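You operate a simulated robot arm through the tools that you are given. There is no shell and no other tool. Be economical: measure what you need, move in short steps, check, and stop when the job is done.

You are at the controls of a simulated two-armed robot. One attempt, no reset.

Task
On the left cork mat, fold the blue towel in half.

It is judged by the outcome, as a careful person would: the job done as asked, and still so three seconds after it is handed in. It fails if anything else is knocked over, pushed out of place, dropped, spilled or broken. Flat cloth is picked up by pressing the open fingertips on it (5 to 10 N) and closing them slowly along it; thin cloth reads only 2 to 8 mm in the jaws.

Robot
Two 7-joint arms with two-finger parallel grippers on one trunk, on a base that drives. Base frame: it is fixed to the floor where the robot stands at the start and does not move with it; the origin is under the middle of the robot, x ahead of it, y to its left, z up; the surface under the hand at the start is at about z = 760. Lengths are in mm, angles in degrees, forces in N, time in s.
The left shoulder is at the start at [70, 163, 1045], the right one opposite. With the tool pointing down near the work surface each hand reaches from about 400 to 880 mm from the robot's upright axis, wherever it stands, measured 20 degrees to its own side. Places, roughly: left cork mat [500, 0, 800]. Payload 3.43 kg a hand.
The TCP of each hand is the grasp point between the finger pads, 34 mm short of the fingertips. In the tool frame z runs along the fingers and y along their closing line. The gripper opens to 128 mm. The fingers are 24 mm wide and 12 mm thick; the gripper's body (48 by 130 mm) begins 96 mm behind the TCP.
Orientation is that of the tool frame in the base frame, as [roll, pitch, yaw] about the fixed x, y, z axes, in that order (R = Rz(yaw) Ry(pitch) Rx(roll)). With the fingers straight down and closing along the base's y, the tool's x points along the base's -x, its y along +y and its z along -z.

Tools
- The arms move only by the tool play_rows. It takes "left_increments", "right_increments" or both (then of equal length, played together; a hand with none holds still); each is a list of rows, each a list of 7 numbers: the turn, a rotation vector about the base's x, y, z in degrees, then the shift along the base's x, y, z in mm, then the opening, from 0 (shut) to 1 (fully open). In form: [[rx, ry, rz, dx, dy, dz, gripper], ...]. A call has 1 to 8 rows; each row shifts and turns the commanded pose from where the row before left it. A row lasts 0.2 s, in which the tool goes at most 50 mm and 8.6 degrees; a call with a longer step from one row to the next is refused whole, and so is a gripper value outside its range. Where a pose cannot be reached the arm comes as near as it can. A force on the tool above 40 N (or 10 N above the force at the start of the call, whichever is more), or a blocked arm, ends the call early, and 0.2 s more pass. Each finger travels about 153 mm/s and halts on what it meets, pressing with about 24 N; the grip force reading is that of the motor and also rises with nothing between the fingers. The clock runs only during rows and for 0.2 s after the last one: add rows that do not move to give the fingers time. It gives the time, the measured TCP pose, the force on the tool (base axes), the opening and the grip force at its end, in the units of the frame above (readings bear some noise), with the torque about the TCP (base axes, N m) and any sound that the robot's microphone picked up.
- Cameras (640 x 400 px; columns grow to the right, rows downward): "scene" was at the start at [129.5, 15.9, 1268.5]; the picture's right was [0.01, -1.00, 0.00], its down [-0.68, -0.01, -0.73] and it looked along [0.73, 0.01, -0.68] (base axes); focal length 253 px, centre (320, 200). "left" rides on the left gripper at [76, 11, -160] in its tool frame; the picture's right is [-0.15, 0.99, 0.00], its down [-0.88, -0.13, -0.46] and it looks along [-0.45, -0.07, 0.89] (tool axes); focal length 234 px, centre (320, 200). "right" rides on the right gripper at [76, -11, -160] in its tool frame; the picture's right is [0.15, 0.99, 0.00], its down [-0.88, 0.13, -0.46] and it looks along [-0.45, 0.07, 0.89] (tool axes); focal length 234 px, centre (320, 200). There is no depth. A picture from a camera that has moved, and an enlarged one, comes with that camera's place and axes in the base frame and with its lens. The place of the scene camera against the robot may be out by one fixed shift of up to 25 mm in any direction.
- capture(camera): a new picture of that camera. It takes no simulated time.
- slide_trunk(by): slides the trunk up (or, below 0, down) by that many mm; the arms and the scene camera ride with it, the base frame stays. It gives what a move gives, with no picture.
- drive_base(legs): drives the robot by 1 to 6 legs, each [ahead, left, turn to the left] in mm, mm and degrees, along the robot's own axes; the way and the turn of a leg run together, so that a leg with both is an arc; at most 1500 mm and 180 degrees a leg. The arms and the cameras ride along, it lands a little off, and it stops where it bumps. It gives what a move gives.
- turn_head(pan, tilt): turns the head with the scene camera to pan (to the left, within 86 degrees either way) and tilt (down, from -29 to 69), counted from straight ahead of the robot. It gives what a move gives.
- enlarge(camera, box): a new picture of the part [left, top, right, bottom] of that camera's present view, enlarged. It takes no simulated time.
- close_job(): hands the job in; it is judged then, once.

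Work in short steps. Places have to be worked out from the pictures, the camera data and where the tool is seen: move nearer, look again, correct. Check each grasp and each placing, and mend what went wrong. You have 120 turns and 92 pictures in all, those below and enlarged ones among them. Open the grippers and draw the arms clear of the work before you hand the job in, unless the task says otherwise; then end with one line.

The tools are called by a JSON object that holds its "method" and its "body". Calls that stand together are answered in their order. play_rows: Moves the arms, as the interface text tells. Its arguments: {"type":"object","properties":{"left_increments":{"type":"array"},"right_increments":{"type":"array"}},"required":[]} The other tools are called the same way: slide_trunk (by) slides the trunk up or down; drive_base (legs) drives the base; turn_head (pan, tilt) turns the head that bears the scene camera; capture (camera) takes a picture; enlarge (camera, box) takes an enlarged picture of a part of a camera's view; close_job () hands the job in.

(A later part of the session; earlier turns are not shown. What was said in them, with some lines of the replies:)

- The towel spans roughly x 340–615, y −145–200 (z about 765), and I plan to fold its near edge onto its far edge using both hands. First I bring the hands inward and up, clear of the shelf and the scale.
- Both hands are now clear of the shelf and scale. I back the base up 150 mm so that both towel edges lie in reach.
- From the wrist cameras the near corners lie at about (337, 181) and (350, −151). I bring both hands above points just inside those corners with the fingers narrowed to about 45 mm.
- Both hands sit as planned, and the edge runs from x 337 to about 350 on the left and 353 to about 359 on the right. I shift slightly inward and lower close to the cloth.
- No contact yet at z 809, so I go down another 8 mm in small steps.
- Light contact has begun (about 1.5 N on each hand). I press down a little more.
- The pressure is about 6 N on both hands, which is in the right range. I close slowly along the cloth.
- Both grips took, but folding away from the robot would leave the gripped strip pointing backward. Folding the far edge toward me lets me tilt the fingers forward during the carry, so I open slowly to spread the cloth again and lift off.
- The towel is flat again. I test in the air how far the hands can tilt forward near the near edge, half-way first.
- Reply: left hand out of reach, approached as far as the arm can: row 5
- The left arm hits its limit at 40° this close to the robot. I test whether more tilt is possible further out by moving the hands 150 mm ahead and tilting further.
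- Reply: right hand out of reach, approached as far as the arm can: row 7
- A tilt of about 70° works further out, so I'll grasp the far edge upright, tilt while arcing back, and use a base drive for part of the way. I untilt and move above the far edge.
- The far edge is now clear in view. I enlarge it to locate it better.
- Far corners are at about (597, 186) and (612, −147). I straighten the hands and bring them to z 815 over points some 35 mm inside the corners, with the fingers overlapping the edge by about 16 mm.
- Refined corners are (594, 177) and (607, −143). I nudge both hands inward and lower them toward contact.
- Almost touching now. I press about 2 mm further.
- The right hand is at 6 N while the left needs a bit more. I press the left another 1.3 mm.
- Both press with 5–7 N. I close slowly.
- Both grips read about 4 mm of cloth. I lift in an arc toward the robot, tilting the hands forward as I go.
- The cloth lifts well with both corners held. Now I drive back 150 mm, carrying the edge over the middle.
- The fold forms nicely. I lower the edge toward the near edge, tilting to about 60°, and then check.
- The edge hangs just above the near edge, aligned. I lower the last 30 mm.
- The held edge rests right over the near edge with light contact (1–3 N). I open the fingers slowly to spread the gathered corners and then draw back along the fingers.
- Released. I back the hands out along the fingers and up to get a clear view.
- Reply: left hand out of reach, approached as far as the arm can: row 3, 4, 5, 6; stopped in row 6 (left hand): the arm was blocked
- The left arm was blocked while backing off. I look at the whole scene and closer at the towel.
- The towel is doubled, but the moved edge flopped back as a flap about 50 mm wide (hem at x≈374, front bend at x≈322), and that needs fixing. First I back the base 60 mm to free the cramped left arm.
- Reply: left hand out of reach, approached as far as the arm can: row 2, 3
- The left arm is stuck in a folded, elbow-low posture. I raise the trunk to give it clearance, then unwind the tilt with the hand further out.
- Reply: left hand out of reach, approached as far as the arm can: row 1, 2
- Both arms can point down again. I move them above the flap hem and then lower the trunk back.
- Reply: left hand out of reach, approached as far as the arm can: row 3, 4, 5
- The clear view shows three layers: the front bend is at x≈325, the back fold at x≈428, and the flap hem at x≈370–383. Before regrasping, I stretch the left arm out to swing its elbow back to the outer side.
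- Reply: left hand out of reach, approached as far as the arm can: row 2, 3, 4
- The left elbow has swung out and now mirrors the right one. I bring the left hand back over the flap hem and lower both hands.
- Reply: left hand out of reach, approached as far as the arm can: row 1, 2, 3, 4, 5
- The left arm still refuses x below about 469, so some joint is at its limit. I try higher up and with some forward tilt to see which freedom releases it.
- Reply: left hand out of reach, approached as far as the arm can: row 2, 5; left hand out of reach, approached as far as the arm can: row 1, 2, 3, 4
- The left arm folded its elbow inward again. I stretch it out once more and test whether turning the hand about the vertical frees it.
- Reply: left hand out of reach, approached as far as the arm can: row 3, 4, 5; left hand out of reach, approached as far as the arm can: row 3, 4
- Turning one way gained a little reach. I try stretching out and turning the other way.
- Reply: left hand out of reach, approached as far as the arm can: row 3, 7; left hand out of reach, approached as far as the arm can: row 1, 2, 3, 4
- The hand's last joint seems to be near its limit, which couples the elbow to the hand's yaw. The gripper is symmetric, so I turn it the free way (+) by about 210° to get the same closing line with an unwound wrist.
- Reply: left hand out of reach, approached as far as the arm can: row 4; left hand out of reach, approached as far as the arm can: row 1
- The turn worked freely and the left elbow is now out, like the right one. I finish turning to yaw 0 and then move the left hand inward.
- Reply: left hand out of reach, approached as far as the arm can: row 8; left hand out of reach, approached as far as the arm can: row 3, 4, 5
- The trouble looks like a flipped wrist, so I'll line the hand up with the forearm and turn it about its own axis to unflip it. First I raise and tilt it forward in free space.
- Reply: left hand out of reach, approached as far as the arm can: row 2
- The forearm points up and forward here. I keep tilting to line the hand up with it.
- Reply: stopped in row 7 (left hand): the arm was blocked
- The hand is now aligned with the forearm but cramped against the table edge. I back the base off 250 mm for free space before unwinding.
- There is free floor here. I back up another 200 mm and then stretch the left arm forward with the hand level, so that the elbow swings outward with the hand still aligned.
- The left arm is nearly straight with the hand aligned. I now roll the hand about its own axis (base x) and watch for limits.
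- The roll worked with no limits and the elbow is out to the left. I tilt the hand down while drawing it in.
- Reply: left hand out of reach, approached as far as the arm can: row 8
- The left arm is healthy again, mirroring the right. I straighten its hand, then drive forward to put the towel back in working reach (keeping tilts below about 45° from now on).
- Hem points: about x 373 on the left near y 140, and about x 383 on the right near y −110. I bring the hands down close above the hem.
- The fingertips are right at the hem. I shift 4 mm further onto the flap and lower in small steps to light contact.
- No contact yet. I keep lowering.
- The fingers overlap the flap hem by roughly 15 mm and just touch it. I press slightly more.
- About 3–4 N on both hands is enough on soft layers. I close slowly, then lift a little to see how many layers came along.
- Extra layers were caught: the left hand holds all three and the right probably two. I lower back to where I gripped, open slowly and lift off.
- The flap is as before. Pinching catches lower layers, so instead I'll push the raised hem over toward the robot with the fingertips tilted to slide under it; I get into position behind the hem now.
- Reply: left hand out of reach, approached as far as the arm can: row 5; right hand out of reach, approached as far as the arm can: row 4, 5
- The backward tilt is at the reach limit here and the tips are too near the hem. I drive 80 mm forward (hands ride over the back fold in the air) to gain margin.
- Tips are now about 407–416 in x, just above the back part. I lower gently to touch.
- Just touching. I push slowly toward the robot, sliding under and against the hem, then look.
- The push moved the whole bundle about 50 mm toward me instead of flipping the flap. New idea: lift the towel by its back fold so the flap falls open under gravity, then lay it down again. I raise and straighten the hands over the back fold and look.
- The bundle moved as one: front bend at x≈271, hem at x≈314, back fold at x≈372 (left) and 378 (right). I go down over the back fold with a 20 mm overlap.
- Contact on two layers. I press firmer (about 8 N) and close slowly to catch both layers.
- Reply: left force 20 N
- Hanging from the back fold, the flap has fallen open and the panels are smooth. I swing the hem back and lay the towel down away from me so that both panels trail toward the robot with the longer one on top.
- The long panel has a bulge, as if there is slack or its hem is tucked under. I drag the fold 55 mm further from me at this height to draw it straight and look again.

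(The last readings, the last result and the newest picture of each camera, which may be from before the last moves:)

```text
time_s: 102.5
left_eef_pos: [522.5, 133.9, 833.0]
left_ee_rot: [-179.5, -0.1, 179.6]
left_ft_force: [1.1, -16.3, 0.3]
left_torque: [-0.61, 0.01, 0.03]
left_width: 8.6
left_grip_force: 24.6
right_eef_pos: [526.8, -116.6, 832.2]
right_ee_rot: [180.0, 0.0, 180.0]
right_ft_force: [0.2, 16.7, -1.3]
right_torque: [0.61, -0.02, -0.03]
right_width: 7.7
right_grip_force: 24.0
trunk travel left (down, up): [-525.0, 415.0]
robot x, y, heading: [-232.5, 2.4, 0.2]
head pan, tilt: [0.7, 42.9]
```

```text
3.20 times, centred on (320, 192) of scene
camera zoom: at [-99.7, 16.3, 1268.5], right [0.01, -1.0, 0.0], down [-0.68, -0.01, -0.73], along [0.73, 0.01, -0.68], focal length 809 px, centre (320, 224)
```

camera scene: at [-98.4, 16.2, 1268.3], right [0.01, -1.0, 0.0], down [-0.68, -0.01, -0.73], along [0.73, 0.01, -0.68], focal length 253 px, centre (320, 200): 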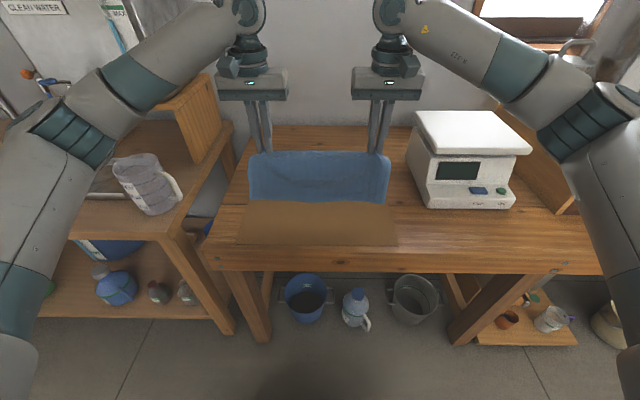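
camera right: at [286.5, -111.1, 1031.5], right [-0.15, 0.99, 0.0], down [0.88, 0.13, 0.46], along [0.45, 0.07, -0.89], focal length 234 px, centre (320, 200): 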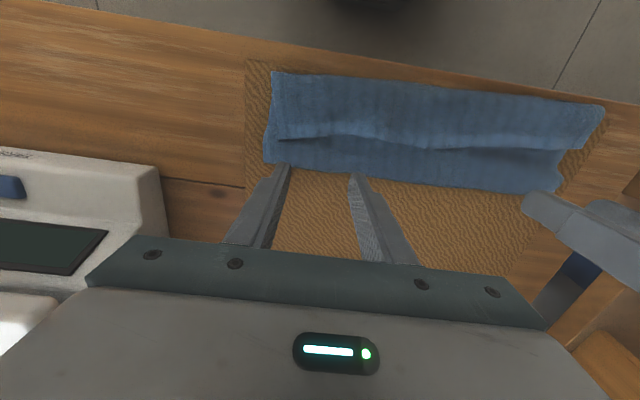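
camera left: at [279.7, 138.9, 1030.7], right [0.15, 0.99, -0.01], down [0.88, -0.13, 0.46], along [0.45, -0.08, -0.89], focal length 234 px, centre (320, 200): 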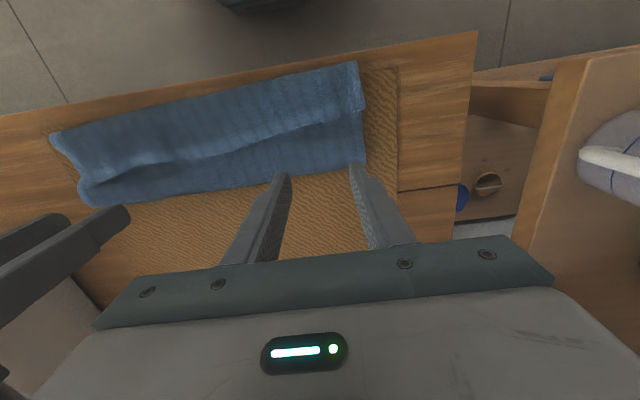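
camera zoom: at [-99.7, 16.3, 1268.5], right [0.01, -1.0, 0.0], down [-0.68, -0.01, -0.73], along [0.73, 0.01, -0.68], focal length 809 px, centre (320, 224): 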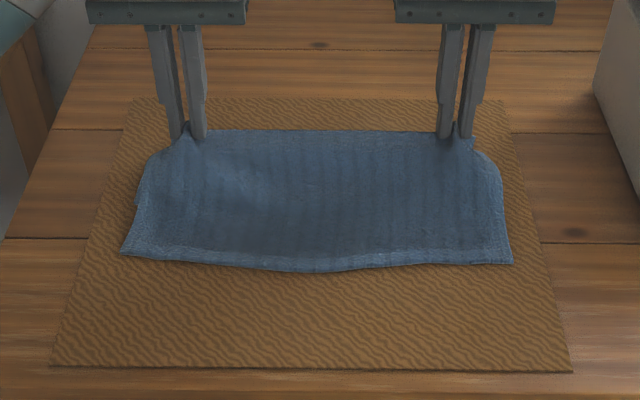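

Now it lies straight: a clean double layer with the back fold at x≈535, the upper hem at x≈390, and the lower edge hidden about 40–50 mm short of it. I set the fold down and release it.

{"method": "play_rows", "body": {"left_increments": [[0, 0, 0, 2, 0, -10, 0], [0, 0, 0, 2, 0, -10, 0], [0, 0, 0, 0, 0, -6, 0], [0, 0, 0, 0, 0, 0, 0.12], [0, 0, 0, 0, 0, 0, 0.25], [0, 0, 0, 0, 0, 0, 0.4], [0, 0, 0, 0, 0, 0, 0.4], [0, 0, 0, 0, 0, 10, 0.4]], "right_increments": [[0, 0, 0, 2, 0, -10, 0], [0, 0, 0, 2, 0, -10, 0], [0, 0, 0, 0, 0, -6, 0], [0, 0, 0, 0, 0, 0, 0.12], [0, 0, 0, 0, 0, 0, 0.25], [0, 0, 0, 0, 0, 0, 0.4], [0, 0, 0, 0, 0, 0, 0.4], [0, 0, 0, 0, 0, 10, 0.4]]}}

{"method": "play_rows", "body": {"left_increments": [[0, 0, 0, 0, 0, 40, 0.36], [0, 0, 0, -20, 0, 40, 0.36], [0, 0, 0, -40, 3, 0, 0.36], [0, 0, 0, -40, 3, 0, 0.36], [0, 0, 0, -30, 3, 0, 0.36], [0, 0, 0, 0, 0, 0, 0.36]], "right_increments": [[0, 0, 0, 0, 0, 40, 0.36], [0, 0, 0, -20, 0, 40, 0.36], [0, 0, 0, -40, -2, 0, 0.36], [0, 0, 0, -40, -2, 0, 0.36], [0, 0, 0, -30, -2, 0, 0.36], [0, 0, 0, 0, 0, 0, 0.36]]}}

{"method": "capture", "body": {"camera": "left"}}

{"method": "capture", "body": {"camera": "right"}}

```text
time_s: 104.3
left_eef_pos: [527.0, 134.4, 815.1]
left_ee_rot: [-179.6, 0.0, 179.6]
left_ft_force: [-0.2, 0.7, -0.5]
left_torque: [-0.02, 0.0, -0.02]
left_width: 51.3
left_grip_force: 0.0
right_eef_pos: [529.4, -117.4, 816.9]
right_ee_rot: [179.9, 0.1, -180.0]
right_ft_force: [-0.5, -0.3, 0.4]
right_torque: [-0.05, -0.02, 0.02]
right_width: 51.1
right_grip_force: 0.0
trunk travel left (down, up): [-525.0, 415.0]
robot x, y, heading: [-230.8, -2.9, -0.0]
head pan, tilt: [0.7, 42.9]
```

```text
time_s: 105.7
left_eef_pos: [397.0, 144.3, 896.3]
left_ee_rot: [-179.6, 0.0, 179.6]
left_ft_force: [0.6, 0.0, -0.3]
left_torque: [0.0, -0.01, 0.0]
left_width: 46.1
left_grip_force: 0.0
right_eef_pos: [401.2, -124.2, 895.8]
right_ee_rot: [179.8, 0.0, -180.0]
right_ft_force: [0.2, 1.1, -0.5]
right_torque: [0.01, 0.01, 0.03]
right_width: 46.2
right_grip_force: 0.1
trunk travel left (down, up): [-525.0, 415.0]
robot x, y, heading: [-226.6, 1.6, -0.0]
head pan, tilt: [0.7, 42.9]
```

```text
16 pictures are left
camera left: at [321.5, 157.8, 1054.3], right [0.15, 0.99, -0.01], down [0.88, -0.13, 0.46], along [0.45, -0.08, -0.89], focal length 234 px, centre (320, 200)
```

left: 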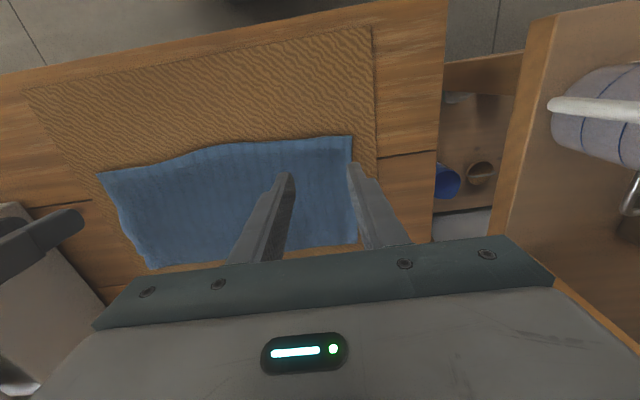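

```text
15 pictures are left
camera right: at [325.0, -135.2, 1056.1], right [-0.15, 0.99, 0.0], down [0.88, 0.13, 0.46], along [0.45, 0.07, -0.89], focal length 234 px, centre (320, 200)
```

right: 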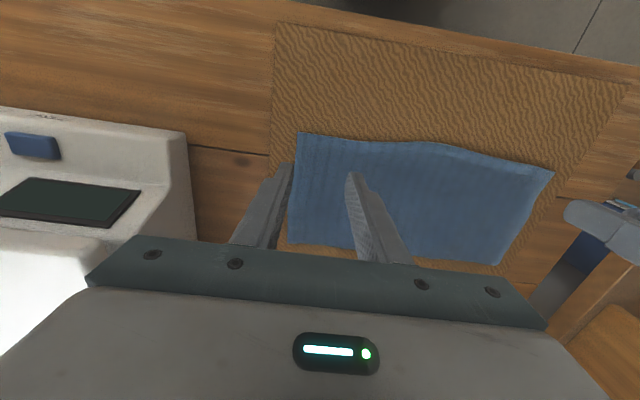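

The upper hem is at x≈387 (left) and 383 (right), the back fold at x≈544–548, so the hem must move about 52 mm (left) and 66 mm (right) away from me to meet the lower edge. The hem lies as a single layer on the mat; I go down to grasp it.

{"method": "play_rows", "body": {"left_increments": [[0, 0, 0, -8, 0, -30, 0.36], [0, 0, 0, 0, 0, -30, 0.36], [0, 0, 0, 0, 0, -20, 0.36], [0, 0, 0, 0, 0, -10, 0.36], [0, 0, 0, 0, 0, -3, 0.36], [0, 0, 0, 0, 0, 0, 0.36]], "right_increments": [[0, 0, 0, -16, 8, -30, 0.36], [0, 0, 0, 0, 0, -30, 0.36], [0, 0, 0, 0, 0, -20, 0.36], [0, 0, 0, 0, 0, -10, 0.36], [0, 0, 0, 0, 0, -3, 0.36], [0, 0, 0, 0, 0, 0, 0.36]]}}

{"method": "play_rows", "body": {"left_increments": [[0, 0, 0, 0, 0, -1.5, 0.36], [0, 0, 0, 0, 0, 0, 0.36]], "right_increments": [[0, 0, 0, 0, 0, -1.5, 0.36], [0, 0, 0, 0, 0, 0, 0.36]]}}

{"method": "capture", "body": {"camera": "left"}}

{"method": "capture", "body": {"camera": "right"}}

```text
time_s: 107.1
left_eef_pos: [389.2, 144.7, 803.1]
left_ee_rot: [-179.6, 0.1, 179.6]
left_ft_force: [0.5, -0.1, 0.2]
left_torque: [0.04, 0.02, -0.01]
left_width: 46.3
left_grip_force: 0.1
right_eef_pos: [384.4, -116.4, 802.6]
right_ee_rot: [179.8, 0.0, 180.0]
right_ft_force: [0.2, -0.7, -0.1]
right_torque: [0.0, -0.03, 0.01]
right_width: 46.2
right_grip_force: 0.0
trunk travel left (down, up): [-525.0, 415.0]
robot x, y, heading: [-229.2, 3.4, -0.2]
head pan, tilt: [0.7, 42.9]
```

```text
time_s: 107.7
left_eef_pos: [388.2, 142.9, 801.4]
left_ee_rot: [-179.5, 0.0, 179.7]
left_ft_force: [1.3, 0.5, 1.8]
left_torque: [0.02, 0.02, 0.04]
left_width: 46.3
left_grip_force: 0.0
right_eef_pos: [386.0, -115.1, 801.4]
right_ee_rot: [180.0, 0.1, -179.9]
right_ft_force: [-0.4, -0.3, 1.8]
right_torque: [0.0, -0.01, 0.01]
right_width: 46.1
right_grip_force: 0.0
trunk travel left (down, up): [-525.0, 415.0]
robot x, y, heading: [-228.4, 1.0, 0.1]
head pan, tilt: [0.7, 42.9]
```

```text
14 pictures are left
camera left: at [313.4, 157.3, 959.9], right [0.15, 0.99, -0.01], down [0.88, -0.13, 0.46], along [0.45, -0.08, -0.89], focal length 234 px, centre (320, 200)
```

left: 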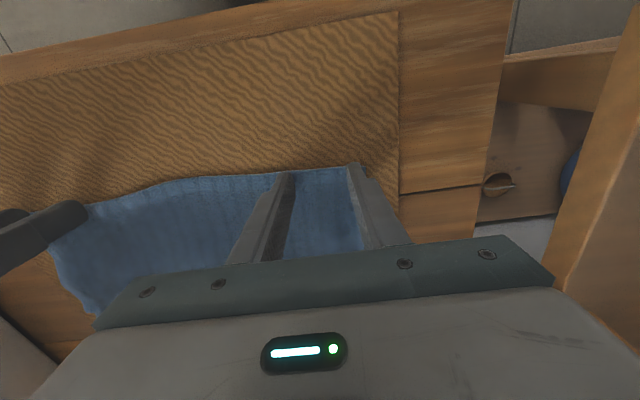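

```text
13 pictures are left
camera right: at [309.3, -127.2, 962.1], right [-0.15, 0.99, 0.0], down [0.88, 0.13, 0.46], along [0.45, 0.07, -0.89], focal length 234 px, centre (320, 200)
```

right: 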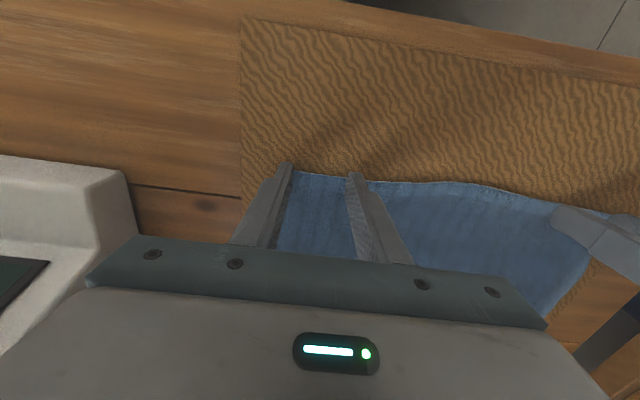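

The fingertips straddle the hem strip well. I press to about 5 N and close slowly.

{"method": "play_rows", "body": {"left_increments": [[0, 0, 0, 2, 0, -1.3, 0.36], [0, 0, 0, 0, 0, 0, 0.3], [0, 0, 0, 0, 0, 0, 0.25], [0, 0, 0, 0, 0, 0, 0.19], [0, 0, 0, 0, 0, 0, 0.13], [0, 0, 0, 0, 0, 0, 0.07], [0, 0, 0, 0, 0, 0, 0], [0, 0, 0, 0, 0, 0, 0]], "right_increments": [[0, 0, 0, 2, 0, -1.3, 0.36], [0, 0, 0, 0, 0, 0, 0.3], [0, 0, 0, 0, 0, 0, 0.25], [0, 0, 0, 0, 0, 0, 0.19], [0, 0, 0, 0, 0, 0, 0.13], [0, 0, 0, 0, 0, 0, 0.07], [0, 0, 0, 0, 0, 0, 0], [0, 0, 0, 0, 0, 0, 0]]}}

```text
time_s: 109.5
left_eef_pos: [390.8, 142.4, 801.8]
left_ee_rot: [-179.5, 0.1, 179.5]
left_ft_force: [0.1, -9.2, 5.2]
left_torque: [-0.31, -0.01, -0.06]
left_width: 5.8
left_grip_force: 23.6
right_eef_pos: [386.9, -115.0, 801.2]
right_ee_rot: [179.7, 0.2, 179.9]
right_ft_force: [0.0, 8.5, 2.5]
right_torque: [0.31, -0.01, 0.05]
right_width: 3.3
right_grip_force: 24.1
trunk travel left (down, up): [-525.0, 415.0]
robot x, y, heading: [-231.7, 3.3, -0.2]
head pan, tilt: [0.7, 42.9]
```

Both grips hold (3–6 mm). I lift the hem in an arc away from me until it stands above the intended fold line, which unrolls the back fold, and look at the lower edge.

{"method": "play_rows", "body": {"left_increments": [[0, 0, 0, 8, 0, 18, 0], [0, 0, 0, 12, 0, 18, 0], [0, 0, 0, 16, 0, 18, 0], [0, 0, 0, 22, 0, 16, 0], [0, 0, 0, 24, 0, 14, 0], [0, 0, 0, 26, 0, 12, 0], [0, 0, 0, 28, 0, 10, 0], [0, 0, 0, 28, 0, 8, 0]], "right_increments": [[0, 0, 0, 10, 0, 18, 0], [0, 0, 0, 14, 0, 18, 0], [0, 0, 0, 18, 0, 18, 0], [0, 0, 0, 24, 0, 16, 0], [0, 0, 0, 26, 0, 14, 0], [0, 0, 0, 28, 0, 12, 0], [0, 0, 0, 29, 0, 10, 0], [0, 0, 0, 30, 0, 8, 0]]}}

{"method": "enlarge", "body": {"camera": "scene", "box": [220, 110, 420, 235]}}

```text
time_s: 111.3
left_eef_pos: [555.8, 145.1, 912.9]
left_ee_rot: [-179.6, 0.0, 179.4]
left_ft_force: [0.3, -10.0, -1.4]
left_torque: [-0.32, 0.01, -0.08]
left_width: 6.2
left_grip_force: 24.0
right_eef_pos: [567.2, -115.6, 913.0]
right_ee_rot: [179.8, 0.1, -179.9]
right_ft_force: [-0.2, 9.3, 0.2]
right_torque: [0.3, 0.01, 0.05]
right_width: 3.7
right_grip_force: 24.1
trunk travel left (down, up): [-525.0, 415.0]
robot x, y, heading: [-230.7, 2.4, -0.0]
head pan, tilt: [0.7, 42.9]
```

```text
3.20 times, centred on (320, 172) of scene
camera zoom: at [-99.1, 16.7, 1268.3], right [0.01, -1.0, 0.0], down [-0.68, -0.01, -0.73], along [0.73, 0.01, -0.68], focal length 809 px, centre (320, 288)
```

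zoom: 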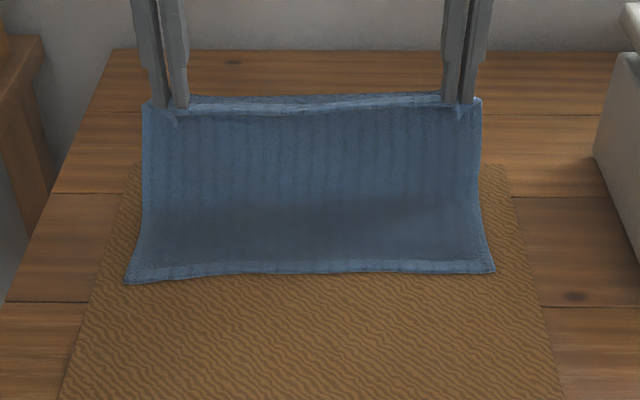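

Excellent view: the lower edge lies flat at x≈446 (left) to 460 (right), and the upper hem stands over the new fold line. I lay the hem down in an arc onto that edge.

{"method": "play_rows", "body": {"left_increments": [[0, 0, 0, -21, 0, 0, 0], [0, 0, 0, -20, 0, -3, 0], [0, 0, 0, -17, 0, -12, 0], [0, 0, 0, -16, 0, -16, 0], [0, 0, 0, -12, 0, -19, 0], [0, 0, 0, -8, 0, -21, 0], [0, 0, 0, -7, 0, -18, 0], [0, 0, 0, -5, 0, -11, 0]], "right_increments": [[0, 0, 0, -20, 0, 0, 0], [0, 0, 0, -19, 0, -3, 0], [0, 0, 0, -17, 0, -12, 0], [0, 0, 0, -15, 0, -16, 0], [0, 0, 0, -12, 0, -19, 0], [0, 0, 0, -8, 0, -21, 0], [0, 0, 0, -7, 0, -18, 0], [0, 0, 0, -5, 0, -11, 0]]}}

{"method": "enlarge", "body": {"camera": "scene", "box": [220, 110, 420, 235]}}

```text
time_s: 113.1
left_eef_pos: [448.1, 142.6, 813.7]
left_ee_rot: [-179.6, 0.0, 179.6]
left_ft_force: [0.8, -10.1, 0.6]
left_torque: [-0.37, -0.03, -0.05]
left_width: 6.1
left_grip_force: 23.9
right_eef_pos: [464.1, -115.7, 814.4]
right_ee_rot: [180.0, 0.1, 180.0]
right_ft_force: [-0.1, 9.3, -0.6]
right_torque: [0.32, 0.04, 0.08]
right_width: 3.7
right_grip_force: 24.3
trunk travel left (down, up): [-525.0, 415.0]
robot x, y, heading: [-225.4, -0.6, 0.2]
head pan, tilt: [0.7, 42.9]
```

```text
3.20 times, centred on (320, 172) of scene
camera zoom: at [-99.4, 16.2, 1268.5], right [0.01, -1.0, 0.0], down [-0.68, -0.01, -0.73], along [0.73, 0.01, -0.68], focal length 809 px, centre (320, 288)
```

zoom: 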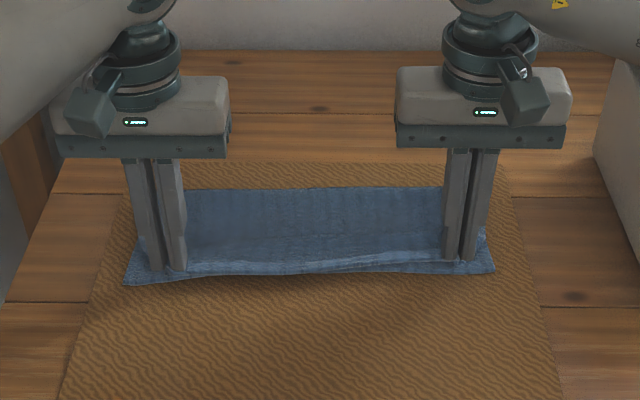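

The hem hovers right over the lower edge. I lower the last 6 mm with a small shift toward me, then open slowly and lift off.

{"method": "play_rows", "body": {"left_increments": [[0, 0, 0, -3, 0, -4, 0], [0, 0, 0, -2, 0, -4, 0], [0, 0, 0, 0, 0, 0, 0.06], [0, 0, 0, 0, 0, 0, 0.14], [0, 0, 0, 0, 0, 0, 0.24], [0, 0, 0, 0, 0, 0, 0.36], [0, 0, 0, 0, 0, 0, 0.36], [0, 0, 0, 0, 0, 8, 0.38]], "right_increments": [[0, 0, 0, -3, 0, -4, 0], [0, 0, 0, -2, 0, -4, 0], [0, 0, 0, 0, 0, 0, 0.06], [0, 0, 0, 0, 0, 0, 0.14], [0, 0, 0, 0, 0, 0, 0.24], [0, 0, 0, 0, 0, 0, 0.36], [0, 0, 0, 0, 0, 0, 0.36], [0, 0, 0, 0, 0, 8, 0.38]]}}

{"method": "play_rows", "body": {"left_increments": [[0, 0, 0, 0, 0, 20, 0.38], [0, 0, 0, 0, 0, 40, 0.38], [0, 0, 0, -20, 0, 40, 0.38], [0, 0, 0, 0, 0, 30, 0.38]], "right_increments": [[0, 0, 0, 0, 0, 20, 0.38], [0, 0, 0, 0, 0, 40, 0.38], [0, 0, 0, -20, 0, 40, 0.38], [0, 0, 0, 0, 0, 30, 0.38]]}}

{"method": "enlarge", "body": {"camera": "scene", "box": [220, 110, 420, 235]}}

{"method": "capture", "body": {"camera": "left"}}

{"method": "capture", "body": {"camera": "right"}}

```text
time_s: 114.9
left_eef_pos: [443.9, 144.9, 814.2]
left_ee_rot: [-179.6, 0.0, 179.7]
left_ft_force: [-0.3, 0.1, -0.6]
left_torque: [0.03, -0.01, -0.01]
left_width: 48.8
left_grip_force: 0.1
right_eef_pos: [457.3, -115.2, 815.3]
right_ee_rot: [179.9, 0.1, 180.0]
right_ft_force: [0.0, -0.3, 0.3]
right_torque: [0.0, 0.0, 0.0]
right_width: 48.5
right_grip_force: 0.0
trunk travel left (down, up): [-525.0, 415.0]
robot x, y, heading: [-229.4, -4.7, -0.1]
head pan, tilt: [0.7, 42.9]
```

```text
time_s: 115.9
left_eef_pos: [424.3, 144.5, 945.3]
left_ee_rot: [-179.5, 0.0, 179.6]
left_ft_force: [0.1, 0.7, -0.4]
left_torque: [0.01, 0.01, 0.0]
left_width: 48.5
left_grip_force: 0.1
right_eef_pos: [437.7, -115.5, 944.4]
right_ee_rot: [179.9, -0.1, 180.0]
right_ft_force: [-0.3, 0.6, -0.5]
right_torque: [0.01, 0.0, 0.02]
right_width: 48.8
right_grip_force: 0.1
trunk travel left (down, up): [-525.0, 415.0]
robot x, y, heading: [-229.1, -0.1, 0.2]
head pan, tilt: [0.7, 42.9]
```

```text
3.20 times, centred on (320, 172) of scene
camera zoom: at [-99.6, 16.3, 1268.3], right [0.01, -1.0, 0.0], down [-0.68, -0.01, -0.73], along [0.73, 0.01, -0.68], focal length 809 px, centre (320, 288)
```

zoom: 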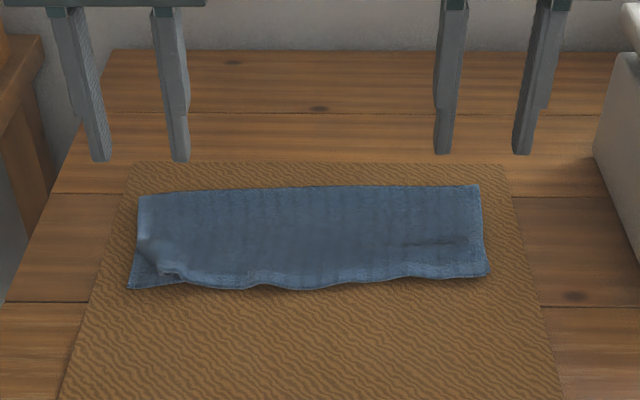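

```text
9 pictures are left
camera left: at [348.4, 157.5, 1103.4], right [0.15, 0.99, -0.01], down [0.88, -0.13, 0.46], along [0.45, -0.08, -0.89], focal length 234 px, centre (320, 200)
```

left: 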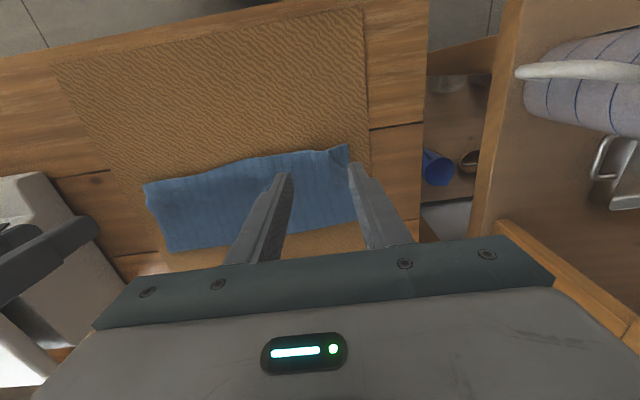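

```text
8 pictures are left
camera right: at [361.1, -127.5, 1105.3], right [-0.15, 0.99, 0.0], down [0.88, 0.13, 0.46], along [0.45, 0.07, -0.89], focal length 234 px, centre (320, 200)
```

right: 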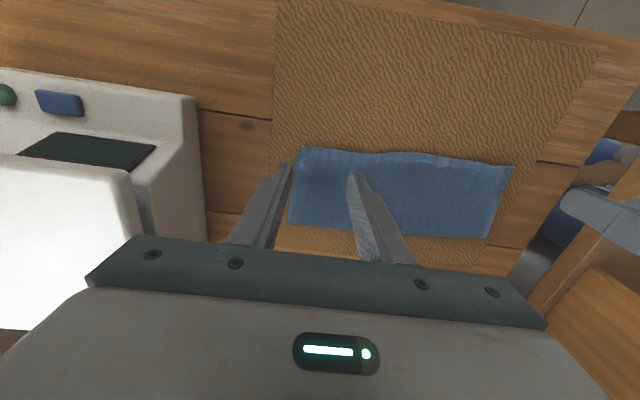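

The towel is folded in half with the edges well aligned; only the left front corner of the upper layer looks crumpled. I zoom in on it.

{"method": "enlarge", "body": {"camera": "left", "box": [255, 130, 375, 205]}}

{"method": "enlarge", "body": {"camera": "scene", "box": [250, 165, 300, 205]}}

```text
5.33 times, centred on (315, 168) of left
camera zoom: at [348.4, 157.5, 1103.4], right [0.15, 0.99, -0.01], down [0.88, -0.13, 0.46], along [0.45, -0.08, -0.89], focal length 1249 px, centre (347, 373)
```

zoom: 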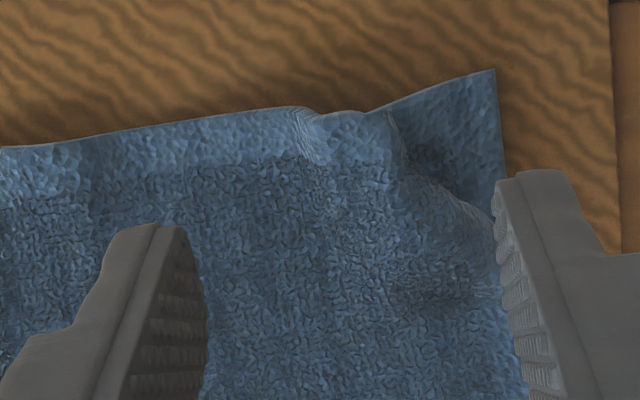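

```text
10.00 times, centred on (275, 185) of scene
camera zoom: at [-99.6, 16.3, 1268.3], right [0.01, -1.0, 0.0], down [-0.68, -0.01, -0.73], along [0.73, 0.01, -0.68], focal length 2527 px, centre (770, 350)
```

zoom: 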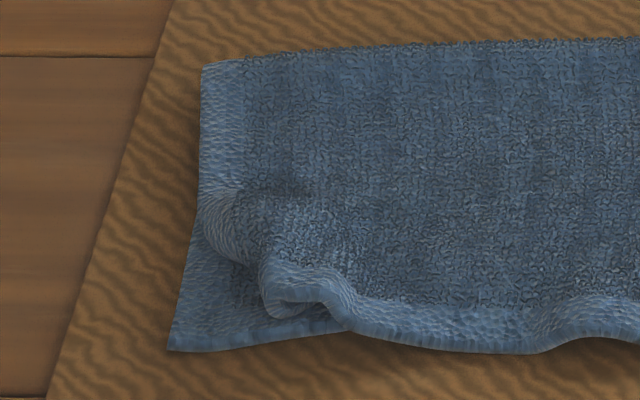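

The upper left corner is tucked under as a small triangle along a puffy bend centred near (456, 161). I'll pinch just that raised bend with the left hand, with the tips barely above the lower layers, and lift it so the corner drops out.

{"method": "play_rows", "body": {"left_increments": [[0, 0, 0, 16, 8, -30, 0.42], [0, 0, 0, 15, 8, -30, 0.42], [0, 0, 0, 0, 0, -30, 0.42], [0, 0, 0, 0, 0, -30, 0.42], [0, 0, 0, 0, 0, -14, 0.42], [0, 0, 0, 0, 0, 0, 0.42]]}}

{"method": "enlarge", "body": {"camera": "left", "box": [220, 100, 420, 225]}}

```text
time_s: 117.3
left_eef_pos: [455.3, 160.3, 809.9]
left_ee_rot: [-179.6, 0.1, 179.6]
left_ft_force: [0.0, 0.1, 1.0]
left_torque: [0.02, -0.02, 0.02]
left_width: 53.8
left_grip_force: 0.1
right_eef_pos: [437.1, -116.1, 944.4]
right_ee_rot: [180.0, 0.0, 180.0]
right_ft_force: [1.0, 0.4, -0.5]
right_torque: [-0.03, 0.02, -0.02]
right_width: 48.8
right_grip_force: 0.0
trunk travel left (down, up): [-525.0, 415.0]
robot x, y, heading: [-231.6, 0.0, -0.3]
head pan, tilt: [0.7, 42.9]
```

```text
3.20 times, centred on (320, 162) of left
camera zoom: at [379.2, 173.5, 968.7], right [0.15, 0.99, -0.01], down [0.88, -0.13, 0.46], along [0.45, -0.08, -0.89], focal length 749 px, centre (320, 320)
```

zoom: 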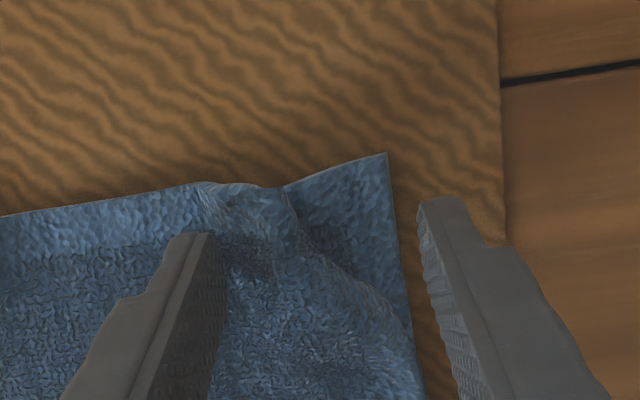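

The bend lies between the fingers. I close on it and lift 50 mm.

{"method": "play_rows", "body": {"left_increments": [[0, 0, 0, 0, 0, 0, 0.34], [0, 0, 0, 0, 0, 0, 0.26], [0, 0, 0, 0, 0, 0, 0.18], [0, 0, 0, 0, 0, 0, 0.1], [0, 0, 0, 0, 0, 0, 0.03], [0, 0, 0, 0, 0, 0, 0], [0, 0, 0, 0, 0, 0, 0]]}}

{"method": "play_rows", "body": {"left_increments": [[0, 0, 0, 0, 0, 10, 0], [0, 0, 0, 0, 0, 15, 0], [0, 0, 0, 0, 0, 15, 0], [0, 0, 0, 0, 0, 10, 0], [0, 0, 0, 0, 0, 0, 0]]}}

{"method": "enlarge", "body": {"camera": "scene", "box": [240, 130, 340, 210]}}

```text
time_s: 118.9
left_eef_pos: [455.0, 160.2, 810.2]
left_ee_rot: [-179.6, 0.0, 179.6]
left_ft_force: [-0.4, -1.1, 0.9]
left_torque: [0.0, 0.0, -0.04]
left_width: 4.3
left_grip_force: 24.1
right_eef_pos: [437.3, -116.8, 944.8]
right_ee_rot: [179.9, 0.0, -180.0]
right_ft_force: [0.5, -0.5, 0.3]
right_torque: [-0.03, 0.02, 0.03]
right_width: 48.9
right_grip_force: 0.2
trunk travel left (down, up): [-525.0, 415.0]
robot x, y, heading: [-228.0, 1.5, -0.0]
head pan, tilt: [0.7, 42.9]
```

```text
time_s: 120.1
left_eef_pos: [455.7, 161.4, 860.4]
left_ee_rot: [-179.6, 0.0, 179.6]
left_ft_force: [-0.1, 0.2, 0.2]
left_torque: [-0.02, -0.03, -0.01]
left_width: 4.4
left_grip_force: 24.1
right_eef_pos: [437.9, -116.6, 945.8]
right_ee_rot: [179.9, 0.1, 179.8]
right_ft_force: [-0.5, 0.1, -0.4]
right_torque: [0.0, -0.01, 0.01]
right_width: 48.7
right_grip_force: 0.0
trunk travel left (down, up): [-525.0, 415.0]
robot x, y, heading: [-228.0, -1.0, -0.0]
head pan, tilt: [0.7, 42.9]
```

```text
5.00 times, centred on (290, 170) of scene
camera zoom: at [-99.4, 16.3, 1268.4], right [0.01, -1.0, 0.0], down [-0.68, -0.01, -0.73], along [0.73, 0.01, -0.68], focal length 1264 px, centre (470, 350)
```

zoom: 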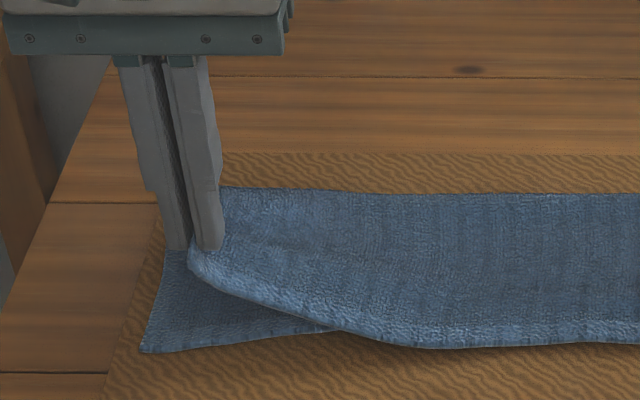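

Only the upper layer came up (4 mm in the jaws), with its corner freed beside the fingers. I shift slightly outward, lay it down on the lower corner, and release.

{"method": "play_rows", "body": {"left_increments": [[0, 0, 0, -8, 8, -6, 0], [0, 0, 0, -4, 4, -14, 0], [0, 0, 0, 1, -1, -14, 0], [0, 0, 0, 2, -2, -14, 0], [0, 0, 0, 0, 0, 0, 0.08], [0, 0, 0, 0, 0, 0, 0.2], [0, 0, 0, 0, 0, 3, 0.3], [0, 0, 0, 0, 0, 15, 0.4]]}}

{"method": "play_rows", "body": {"left_increments": [[0, 0, 0, 0, 0, 30, 0.4], [0, 0, 0, 0, 0, 40, 0.4], [0, 0, 0, 0, 0, 40, 0.4], [0, 0, 0, 0, 0, 0, 0.4]]}}

{"method": "enlarge", "body": {"camera": "scene", "box": [240, 130, 400, 230]}}

```text
time_s: 121.9
left_eef_pos: [446.1, 169.2, 830.4]
left_ee_rot: [-179.6, 0.0, 179.6]
left_ft_force: [0.4, 0.0, -0.4]
left_torque: [0.02, -0.01, 0.0]
left_width: 51.1
left_grip_force: 0.1
right_eef_pos: [437.8, -116.0, 945.4]
right_ee_rot: [179.9, 0.2, -179.9]
right_ft_force: [-1.2, -0.2, -0.4]
right_torque: [-0.02, -0.01, -0.01]
right_width: 48.7
right_grip_force: 0.1
trunk travel left (down, up): [-525.0, 415.0]
robot x, y, heading: [-225.3, 1.7, 0.1]
head pan, tilt: [0.7, 42.9]
```

```text
time_s: 122.9
left_eef_pos: [446.4, 170.0, 939.0]
left_ee_rot: [-179.7, -0.1, 179.6]
left_ft_force: [-0.2, 0.6, -0.3]
left_torque: [-0.02, 0.0, 0.02]
left_width: 51.4
left_grip_force: 0.1
right_eef_pos: [437.3, -115.0, 944.5]
right_ee_rot: [-180.0, 0.1, -180.0]
right_ft_force: [0.4, -0.3, -0.3]
right_torque: [0.01, -0.01, 0.0]
right_width: 48.6
right_grip_force: 0.0
trunk travel left (down, up): [-525.0, 415.0]
robot x, y, heading: [-225.9, 0.3, -0.3]
head pan, tilt: [0.7, 42.9]
```

```text
4.00 times, centred on (320, 180) of scene
camera zoom: at [-98.9, 16.6, 1268.4], right [0.01, -1.0, 0.0], down [-0.68, -0.01, -0.73], along [0.73, 0.01, -0.68], focal length 1011 px, centre (320, 280)
```

zoom: 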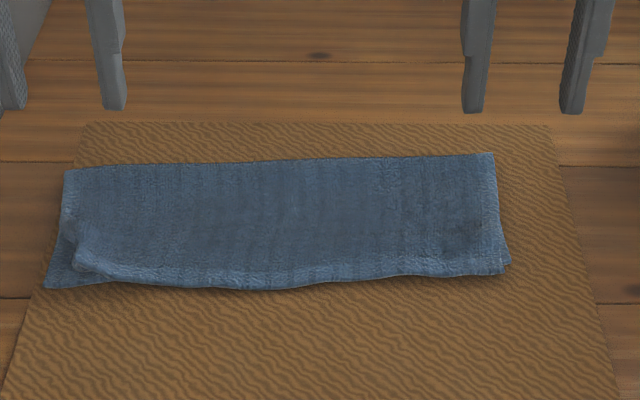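

The tuck is smaller now. I look at it from the left wrist camera to decide on one more touch-up.

{"method": "enlarge", "body": {"camera": "left", "box": [240, 110, 420, 222]}}

```text
3.56 times, centred on (330, 166) of left
camera zoom: at [370.4, 182.5, 1097.9], right [0.15, 0.99, -0.01], down [0.88, -0.13, 0.46], along [0.45, -0.08, -0.89], focal length 833 px, centre (284, 321)
```

zoom: 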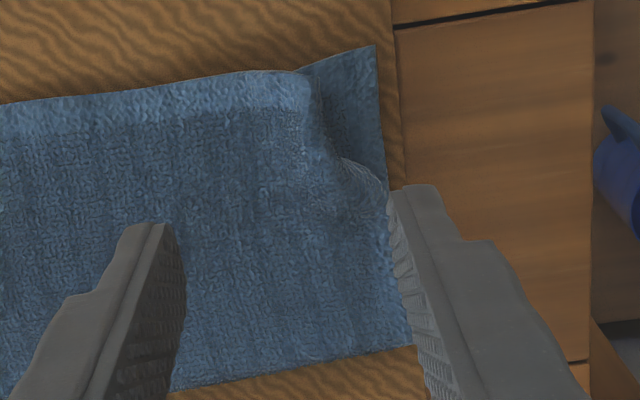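

A narrow strip of the upper layer's left edge is still turned under (bend centred near (453, 190)). One more gentle pinch-lift there, laying it back with an inward finish so that the edge stays outward.

{"method": "play_rows", "body": {"left_increments": [[0, 0, 0, 7, 20, -30, 0.4], [0, 0, 0, 0, 0, -40, 0.4], [0, 0, 0, 0, 0, -40, 0.4], [0, 0, 0, 0, 0, -18, 0.4], [0, 0, 0, 0, 0, 0, 0.3], [0, 0, 0, 0, 0, 0, 0.2], [0, 0, 0, 0, 0, 0, 0.1], [0, 0, 0, 0, 0, 0, 0]]}}

{"method": "play_rows", "body": {"left_increments": [[0, 0, 0, 0, 0, 0, 0], [0, 0, 0, 0, 0, 15, 0], [0, 0, 0, 0, 0, 20, 0], [0, 0, 0, 0, 0, 20, 0], [0, 0, 0, 0, 0, 0, 0], [0, 0, 0, -3, 8, -15, 0], [0, 0, 0, 0, 2, -12, 0], [0, 0, 0, 2, -5, -12, 0]]}}

{"method": "play_rows", "body": {"left_increments": [[0, 0, 0, 2, -6, -12, 0], [0, 0, 0, 0, 0, -2, 0], [0, 0, 0, 0, 0, 0, 0.1], [0, 0, 0, 0, 0, 3, 0.22], [0, 0, 0, 0, 0, 15, 0.3], [0, 0, 0, 0, 0, 40, 0.3], [0, 0, 0, 0, -20, 40, 0.3], [0, 0, 0, 0, -20, 30, 0.3]]}}

{"method": "enlarge", "body": {"camera": "scene", "box": [240, 130, 400, 230]}}

```text
time_s: 124.7
left_eef_pos: [452.8, 189.2, 811.9]
left_ee_rot: [-179.5, 0.0, 179.6]
left_ft_force: [0.7, -0.4, -0.3]
left_torque: [0.01, -0.02, 0.0]
left_width: 4.6
left_grip_force: 24.0
right_eef_pos: [437.8, -115.5, 944.1]
right_ee_rot: [179.9, 0.1, -180.0]
right_ft_force: [-0.4, 0.0, 0.5]
right_torque: [-0.02, 0.0, 0.0]
right_width: 48.6
right_grip_force: 0.1
trunk travel left (down, up): [-525.0, 415.0]
robot x, y, heading: [-228.7, -1.1, 0.0]
head pan, tilt: [0.7, 42.9]
```

```text
time_s: 126.5
left_eef_pos: [451.6, 194.2, 827.1]
left_ee_rot: [-179.6, 0.0, 179.7]
left_ft_force: [0.0, -0.6, -0.2]
left_torque: [-0.02, -0.01, 0.01]
left_width: 4.5
left_grip_force: 23.9
right_eef_pos: [436.5, -116.7, 944.7]
right_ee_rot: [179.9, 0.0, -179.9]
right_ft_force: [-0.3, 1.2, 0.5]
right_torque: [0.01, -0.01, -0.04]
right_width: 48.5
right_grip_force: 0.1
trunk travel left (down, up): [-525.0, 415.0]
robot x, y, heading: [-227.9, -2.0, 0.1]
head pan, tilt: [0.7, 42.9]
```

```text
time_s: 128.3
left_eef_pos: [453.4, 146.7, 943.1]
left_ee_rot: [-179.6, 0.0, 179.6]
left_ft_force: [-0.4, -1.3, 0.5]
left_torque: [-0.02, -0.03, 0.0]
left_width: 38.5
left_grip_force: 0.0
right_eef_pos: [437.7, -115.6, 944.1]
right_ee_rot: [179.9, 0.2, 180.0]
right_ft_force: [0.0, -0.4, 0.1]
right_torque: [0.02, -0.02, -0.01]
right_width: 48.7
right_grip_force: 0.1
trunk travel left (down, up): [-525.0, 415.0]
robot x, y, heading: [-230.2, -4.4, 0.1]
head pan, tilt: [0.7, 42.9]
```

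```text
4.00 times, centred on (320, 180) of scene
camera zoom: at [-100.0, 15.5, 1268.5], right [0.01, -1.0, 0.0], down [-0.68, -0.01, -0.73], along [0.73, 0.01, -0.68], focal length 1011 px, centre (320, 280)
```

zoom: 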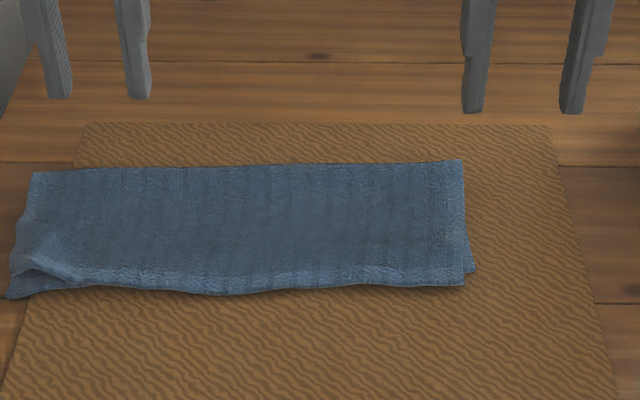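

The corner is now flat and the fold is neat, but the towel has been drawn about 40 mm off the mat's left side. I'll press both open hands lightly on it and slide it about 58 mm to the right, back onto the mat.

{"method": "play_rows", "body": {"left_increments": [[0, 0, 0, 18, -5, -20, 0.8], [0, 0, 0, 18, -6, -30, 0.8], [0, 0, 0, 16, -6, -30, 0.8], [0, 0, 0, 0, 0, -30, 0.8], [0, 0, 0, 0, 0, -18, 0.8], [0, 0, 0, 0, 0, 0, 0.8]], "right_increments": [[0, 0, 0, 23, 28, -15, 0.8], [0, 0, 0, 22, 29, -30, 0.8], [0, 0, 0, 22, 29, -30, 0.8], [0, 0, 0, 0, 0, -35, 0.8], [0, 0, 0, 0, 0, -19, 0.8], [0, 0, 0, 0, 0, 0, 0.8]]}}

{"method": "play_rows", "body": {"left_increments": [[0, 0, 0, 0, 0, -4, 0.8], [0, 0, 0, 0, 0, -3, 0.8], [0, 0, 0, 0, 0, -2, 0.8], [0, 0, 0, 0, 0, 0, 0.8]], "right_increments": [[0, 0, 0, 0, 0, -4, 0.8], [0, 0, 0, 0, 0, -3, 0.8], [0, 0, 0, 0, 0, -2, 0.8], [0, 0, 0, 0, 0, 0, 0.8]]}}

```text
time_s: 129.7
left_eef_pos: [506.5, 129.6, 813.2]
left_ee_rot: [-179.7, 0.1, 179.6]
left_ft_force: [0.5, 0.5, 0.3]
left_torque: [0.01, -0.05, 0.02]
left_width: 102.4
left_grip_force: 0.0
right_eef_pos: [505.4, -28.8, 817.0]
right_ee_rot: [179.9, 0.0, 179.9]
right_ft_force: [0.9, 0.0, -0.1]
right_torque: [-0.01, -0.02, 0.02]
right_width: 102.5
right_grip_force: 0.0
trunk travel left (down, up): [-525.0, 415.0]
robot x, y, heading: [-230.0, 1.9, -0.3]
head pan, tilt: [0.7, 42.9]
```

```text
time_s: 130.7
left_eef_pos: [505.5, 131.1, 805.1]
left_ee_rot: [-179.6, 0.0, 179.5]
left_ft_force: [-0.2, 0.5, 2.6]
left_torque: [0.02, 0.02, 0.04]
left_width: 102.3
left_grip_force: 0.0
right_eef_pos: [505.2, -28.9, 806.5]
right_ee_rot: [179.8, 0.1, -180.0]
right_ft_force: [0.5, -0.2, 0.5]
right_torque: [-0.02, 0.0, -0.03]
right_width: 102.5
right_grip_force: 0.1
trunk travel left (down, up): [-525.0, 415.0]
robot x, y, heading: [-233.6, 0.2, 0.1]
head pan, tilt: [0.7, 42.9]
```

Contact is starting. I press a little more evenly, aiming for about 4 N each.

{"method": "play_rows", "body": {"left_increments": [[0, 0, 0, 0, 0, -0.7, 0.8], [0, 0, 0, 0, 0, 0, 0.8]], "right_increments": [[0, 0, 0, 0, 0, -2.2, 0.8], [0, 0, 0, 0, 0, 0, 0.8]]}}

```text
time_s: 131.3
left_eef_pos: [504.9, 129.8, 804.6]
left_ee_rot: [-179.6, 0.0, 179.7]
left_ft_force: [1.0, -0.4, 3.1]
left_torque: [0.02, -0.05, -0.01]
left_width: 102.5
left_grip_force: 0.0
right_eef_pos: [505.0, -28.6, 804.9]
right_ee_rot: [179.9, 0.1, -179.9]
right_ft_force: [-0.7, -0.2, 3.5]
right_torque: [-0.07, 0.04, 0.0]
right_width: 102.2
right_grip_force: 0.0
trunk travel left (down, up): [-525.0, 415.0]
robot x, y, heading: [-227.5, 4.1, 0.2]
head pan, tilt: [0.7, 42.9]
```

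Even pressure of about 3 N. I slide slowly to the right together.

{"method": "play_rows", "body": {"left_increments": [[0, 0, 0, 0, -3, -0.3, 0.8], [0, 0, 0, 0, -4, -0.2, 0.8], [0, 0, 0, 0, -4, 0, 0.8], [0, 0, 0, 0, -4, 0, 0.8], [0, 0, 0, 0, -4, 0, 0.8], [0, 0, 0, 0, -4, 0, 0.8], [0, 0, 0, 0, -4, 0, 0.8], [0, 0, 0, 0, -3, 0, 0.8]], "right_increments": [[0, 0, 0, 0, -3, -0.3, 0.8], [0, 0, 0, 0, -4, -0.2, 0.8], [0, 0, 0, 0, -4, 0, 0.8], [0, 0, 0, 0, -4, 0, 0.8], [0, 0, 0, 0, -4, 0, 0.8], [0, 0, 0, 0, -4, 0, 0.8], [0, 0, 0, 0, -4, 0, 0.8], [0, 0, 0, 0, -3, 0, 0.8]]}}

```text
time_s: 133.1
left_eef_pos: [506.4, 101.2, 805.6]
left_ee_rot: [-179.6, 0.0, 179.6]
left_ft_force: [0.0, 0.9, 4.3]
left_torque: [0.07, 0.02, -0.03]
left_width: 102.5
left_grip_force: 0.3
right_eef_pos: [504.6, -58.8, 804.1]
right_ee_rot: [179.9, 0.1, -180.0]
right_ft_force: [-1.0, 1.7, 3.5]
right_torque: [0.04, -0.01, -0.03]
right_width: 102.6
right_grip_force: 0.0
trunk travel left (down, up): [-525.0, 415.0]
robot x, y, heading: [-225.2, 0.1, -0.0]
head pan, tilt: [0.7, 42.9]
```

Steady 4 N with light drag, so it is sliding. I continue another 28 mm, then lift both hands straight up.

{"method": "play_rows", "body": {"left_increments": [[0, 0, 0, 0, -4, 0, 0.8], [0, 0, 0, 0, -4, 0, 0.8], [0, 0, 0, 0, -4, 0, 0.8], [0, 0, 0, 0, -4, 0, 0.8], [0, 0, 0, 0, -4, 0, 0.8], [0, 0, 0, 0, -4, 0, 0.8], [0, 0, 0, 0, -4, 0, 0.8], [0, 0, 0, 0, 0, 0, 0.8]], "right_increments": [[0, 0, 0, 0, -4, 0, 0.8], [0, 0, 0, 0, -4, 0, 0.8], [0, 0, 0, 0, -4, 0, 0.8], [0, 0, 0, 0, -4, 0, 0.8], [0, 0, 0, 0, -4, 0, 0.8], [0, 0, 0, 0, -4, 0, 0.8], [0, 0, 0, 0, -4, 0, 0.8], [0, 0, 0, 0, 0, 0, 0.8]]}}

{"method": "play_rows", "body": {"left_increments": [[0, 0, 0, 0, 0, 6, 0.8], [0, 0, 0, 0, 0, 20, 0.8], [0, 0, 0, 0, 0, 40, 0.8], [0, 0, 0, 0, 10, 40, 0.8], [0, 0, 0, 0, 20, 40, 0.8], [0, 0, 0, 0, 20, 30, 0.8]], "right_increments": [[0, 0, 0, 0, 0, 6, 0.8], [0, 0, 0, 0, 0, 20, 0.8], [0, 0, 0, 0, 0, 40, 0.8], [0, 0, 0, 0, -10, 40, 0.8], [0, 0, 0, 0, -10, 40, 0.8], [0, 0, 0, 0, -10, 30, 0.8]]}}

{"method": "enlarge", "body": {"camera": "scene", "box": [220, 120, 420, 245]}}

```text
time_s: 134.9
left_eef_pos: [506.0, 72.5, 804.4]
left_ee_rot: [-179.6, 0.0, 179.5]
left_ft_force: [0.1, 0.5, 4.1]
left_torque: [0.12, 0.0, 0.01]
left_width: 102.5
left_grip_force: 0.1
right_eef_pos: [504.9, -87.5, 803.8]
right_ee_rot: [179.8, 0.1, -179.9]
right_ft_force: [0.4, 1.8, 4.1]
right_torque: [0.03, 0.0, -0.02]
right_width: 102.3
right_grip_force: 0.2
trunk travel left (down, up): [-525.0, 415.0]
robot x, y, heading: [-232.3, -0.4, -0.2]
head pan, tilt: [0.7, 42.9]
```

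```text
time_s: 136.3
left_eef_pos: [505.2, 121.9, 980.8]
left_ee_rot: [-179.6, 0.0, 179.7]
left_ft_force: [-0.4, 0.1, 0.5]
left_torque: [-0.03, -0.02, 0.01]
left_width: 102.1
left_grip_force: 0.0
right_eef_pos: [504.3, -115.8, 981.2]
right_ee_rot: [179.8, 0.1, -179.9]
right_ft_force: [0.2, -0.4, -0.3]
right_torque: [0.01, -0.03, -0.03]
right_width: 102.5
right_grip_force: 0.0
trunk travel left (down, up): [-525.0, 415.0]
robot x, y, heading: [-223.6, 2.3, -0.1]
head pan, tilt: [0.7, 42.9]
```

```text
3.20 times, centred on (320, 182) of scene
camera zoom: at [-100.6, 16.5, 1268.5], right [0.01, -1.0, 0.0], down [-0.68, -0.01, -0.73], along [0.73, 0.01, -0.68], focal length 809 px, centre (320, 256)
```

zoom: 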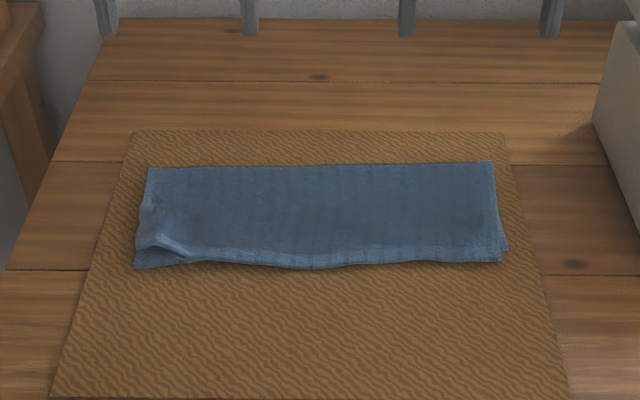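

The towel is folded in half and back on the mat, with the edges aligned and the grippers open and clear above it; I hand it in.

{"method": "close_job", "body": {}}

```text
The job is handed in.
```

The blue towel is folded in half on the left cork mat, with its edges closely aligned and a slight ruffle left at the front-left corner; both grippers are open and clear, and nothing else looked disturbed in the pictures.
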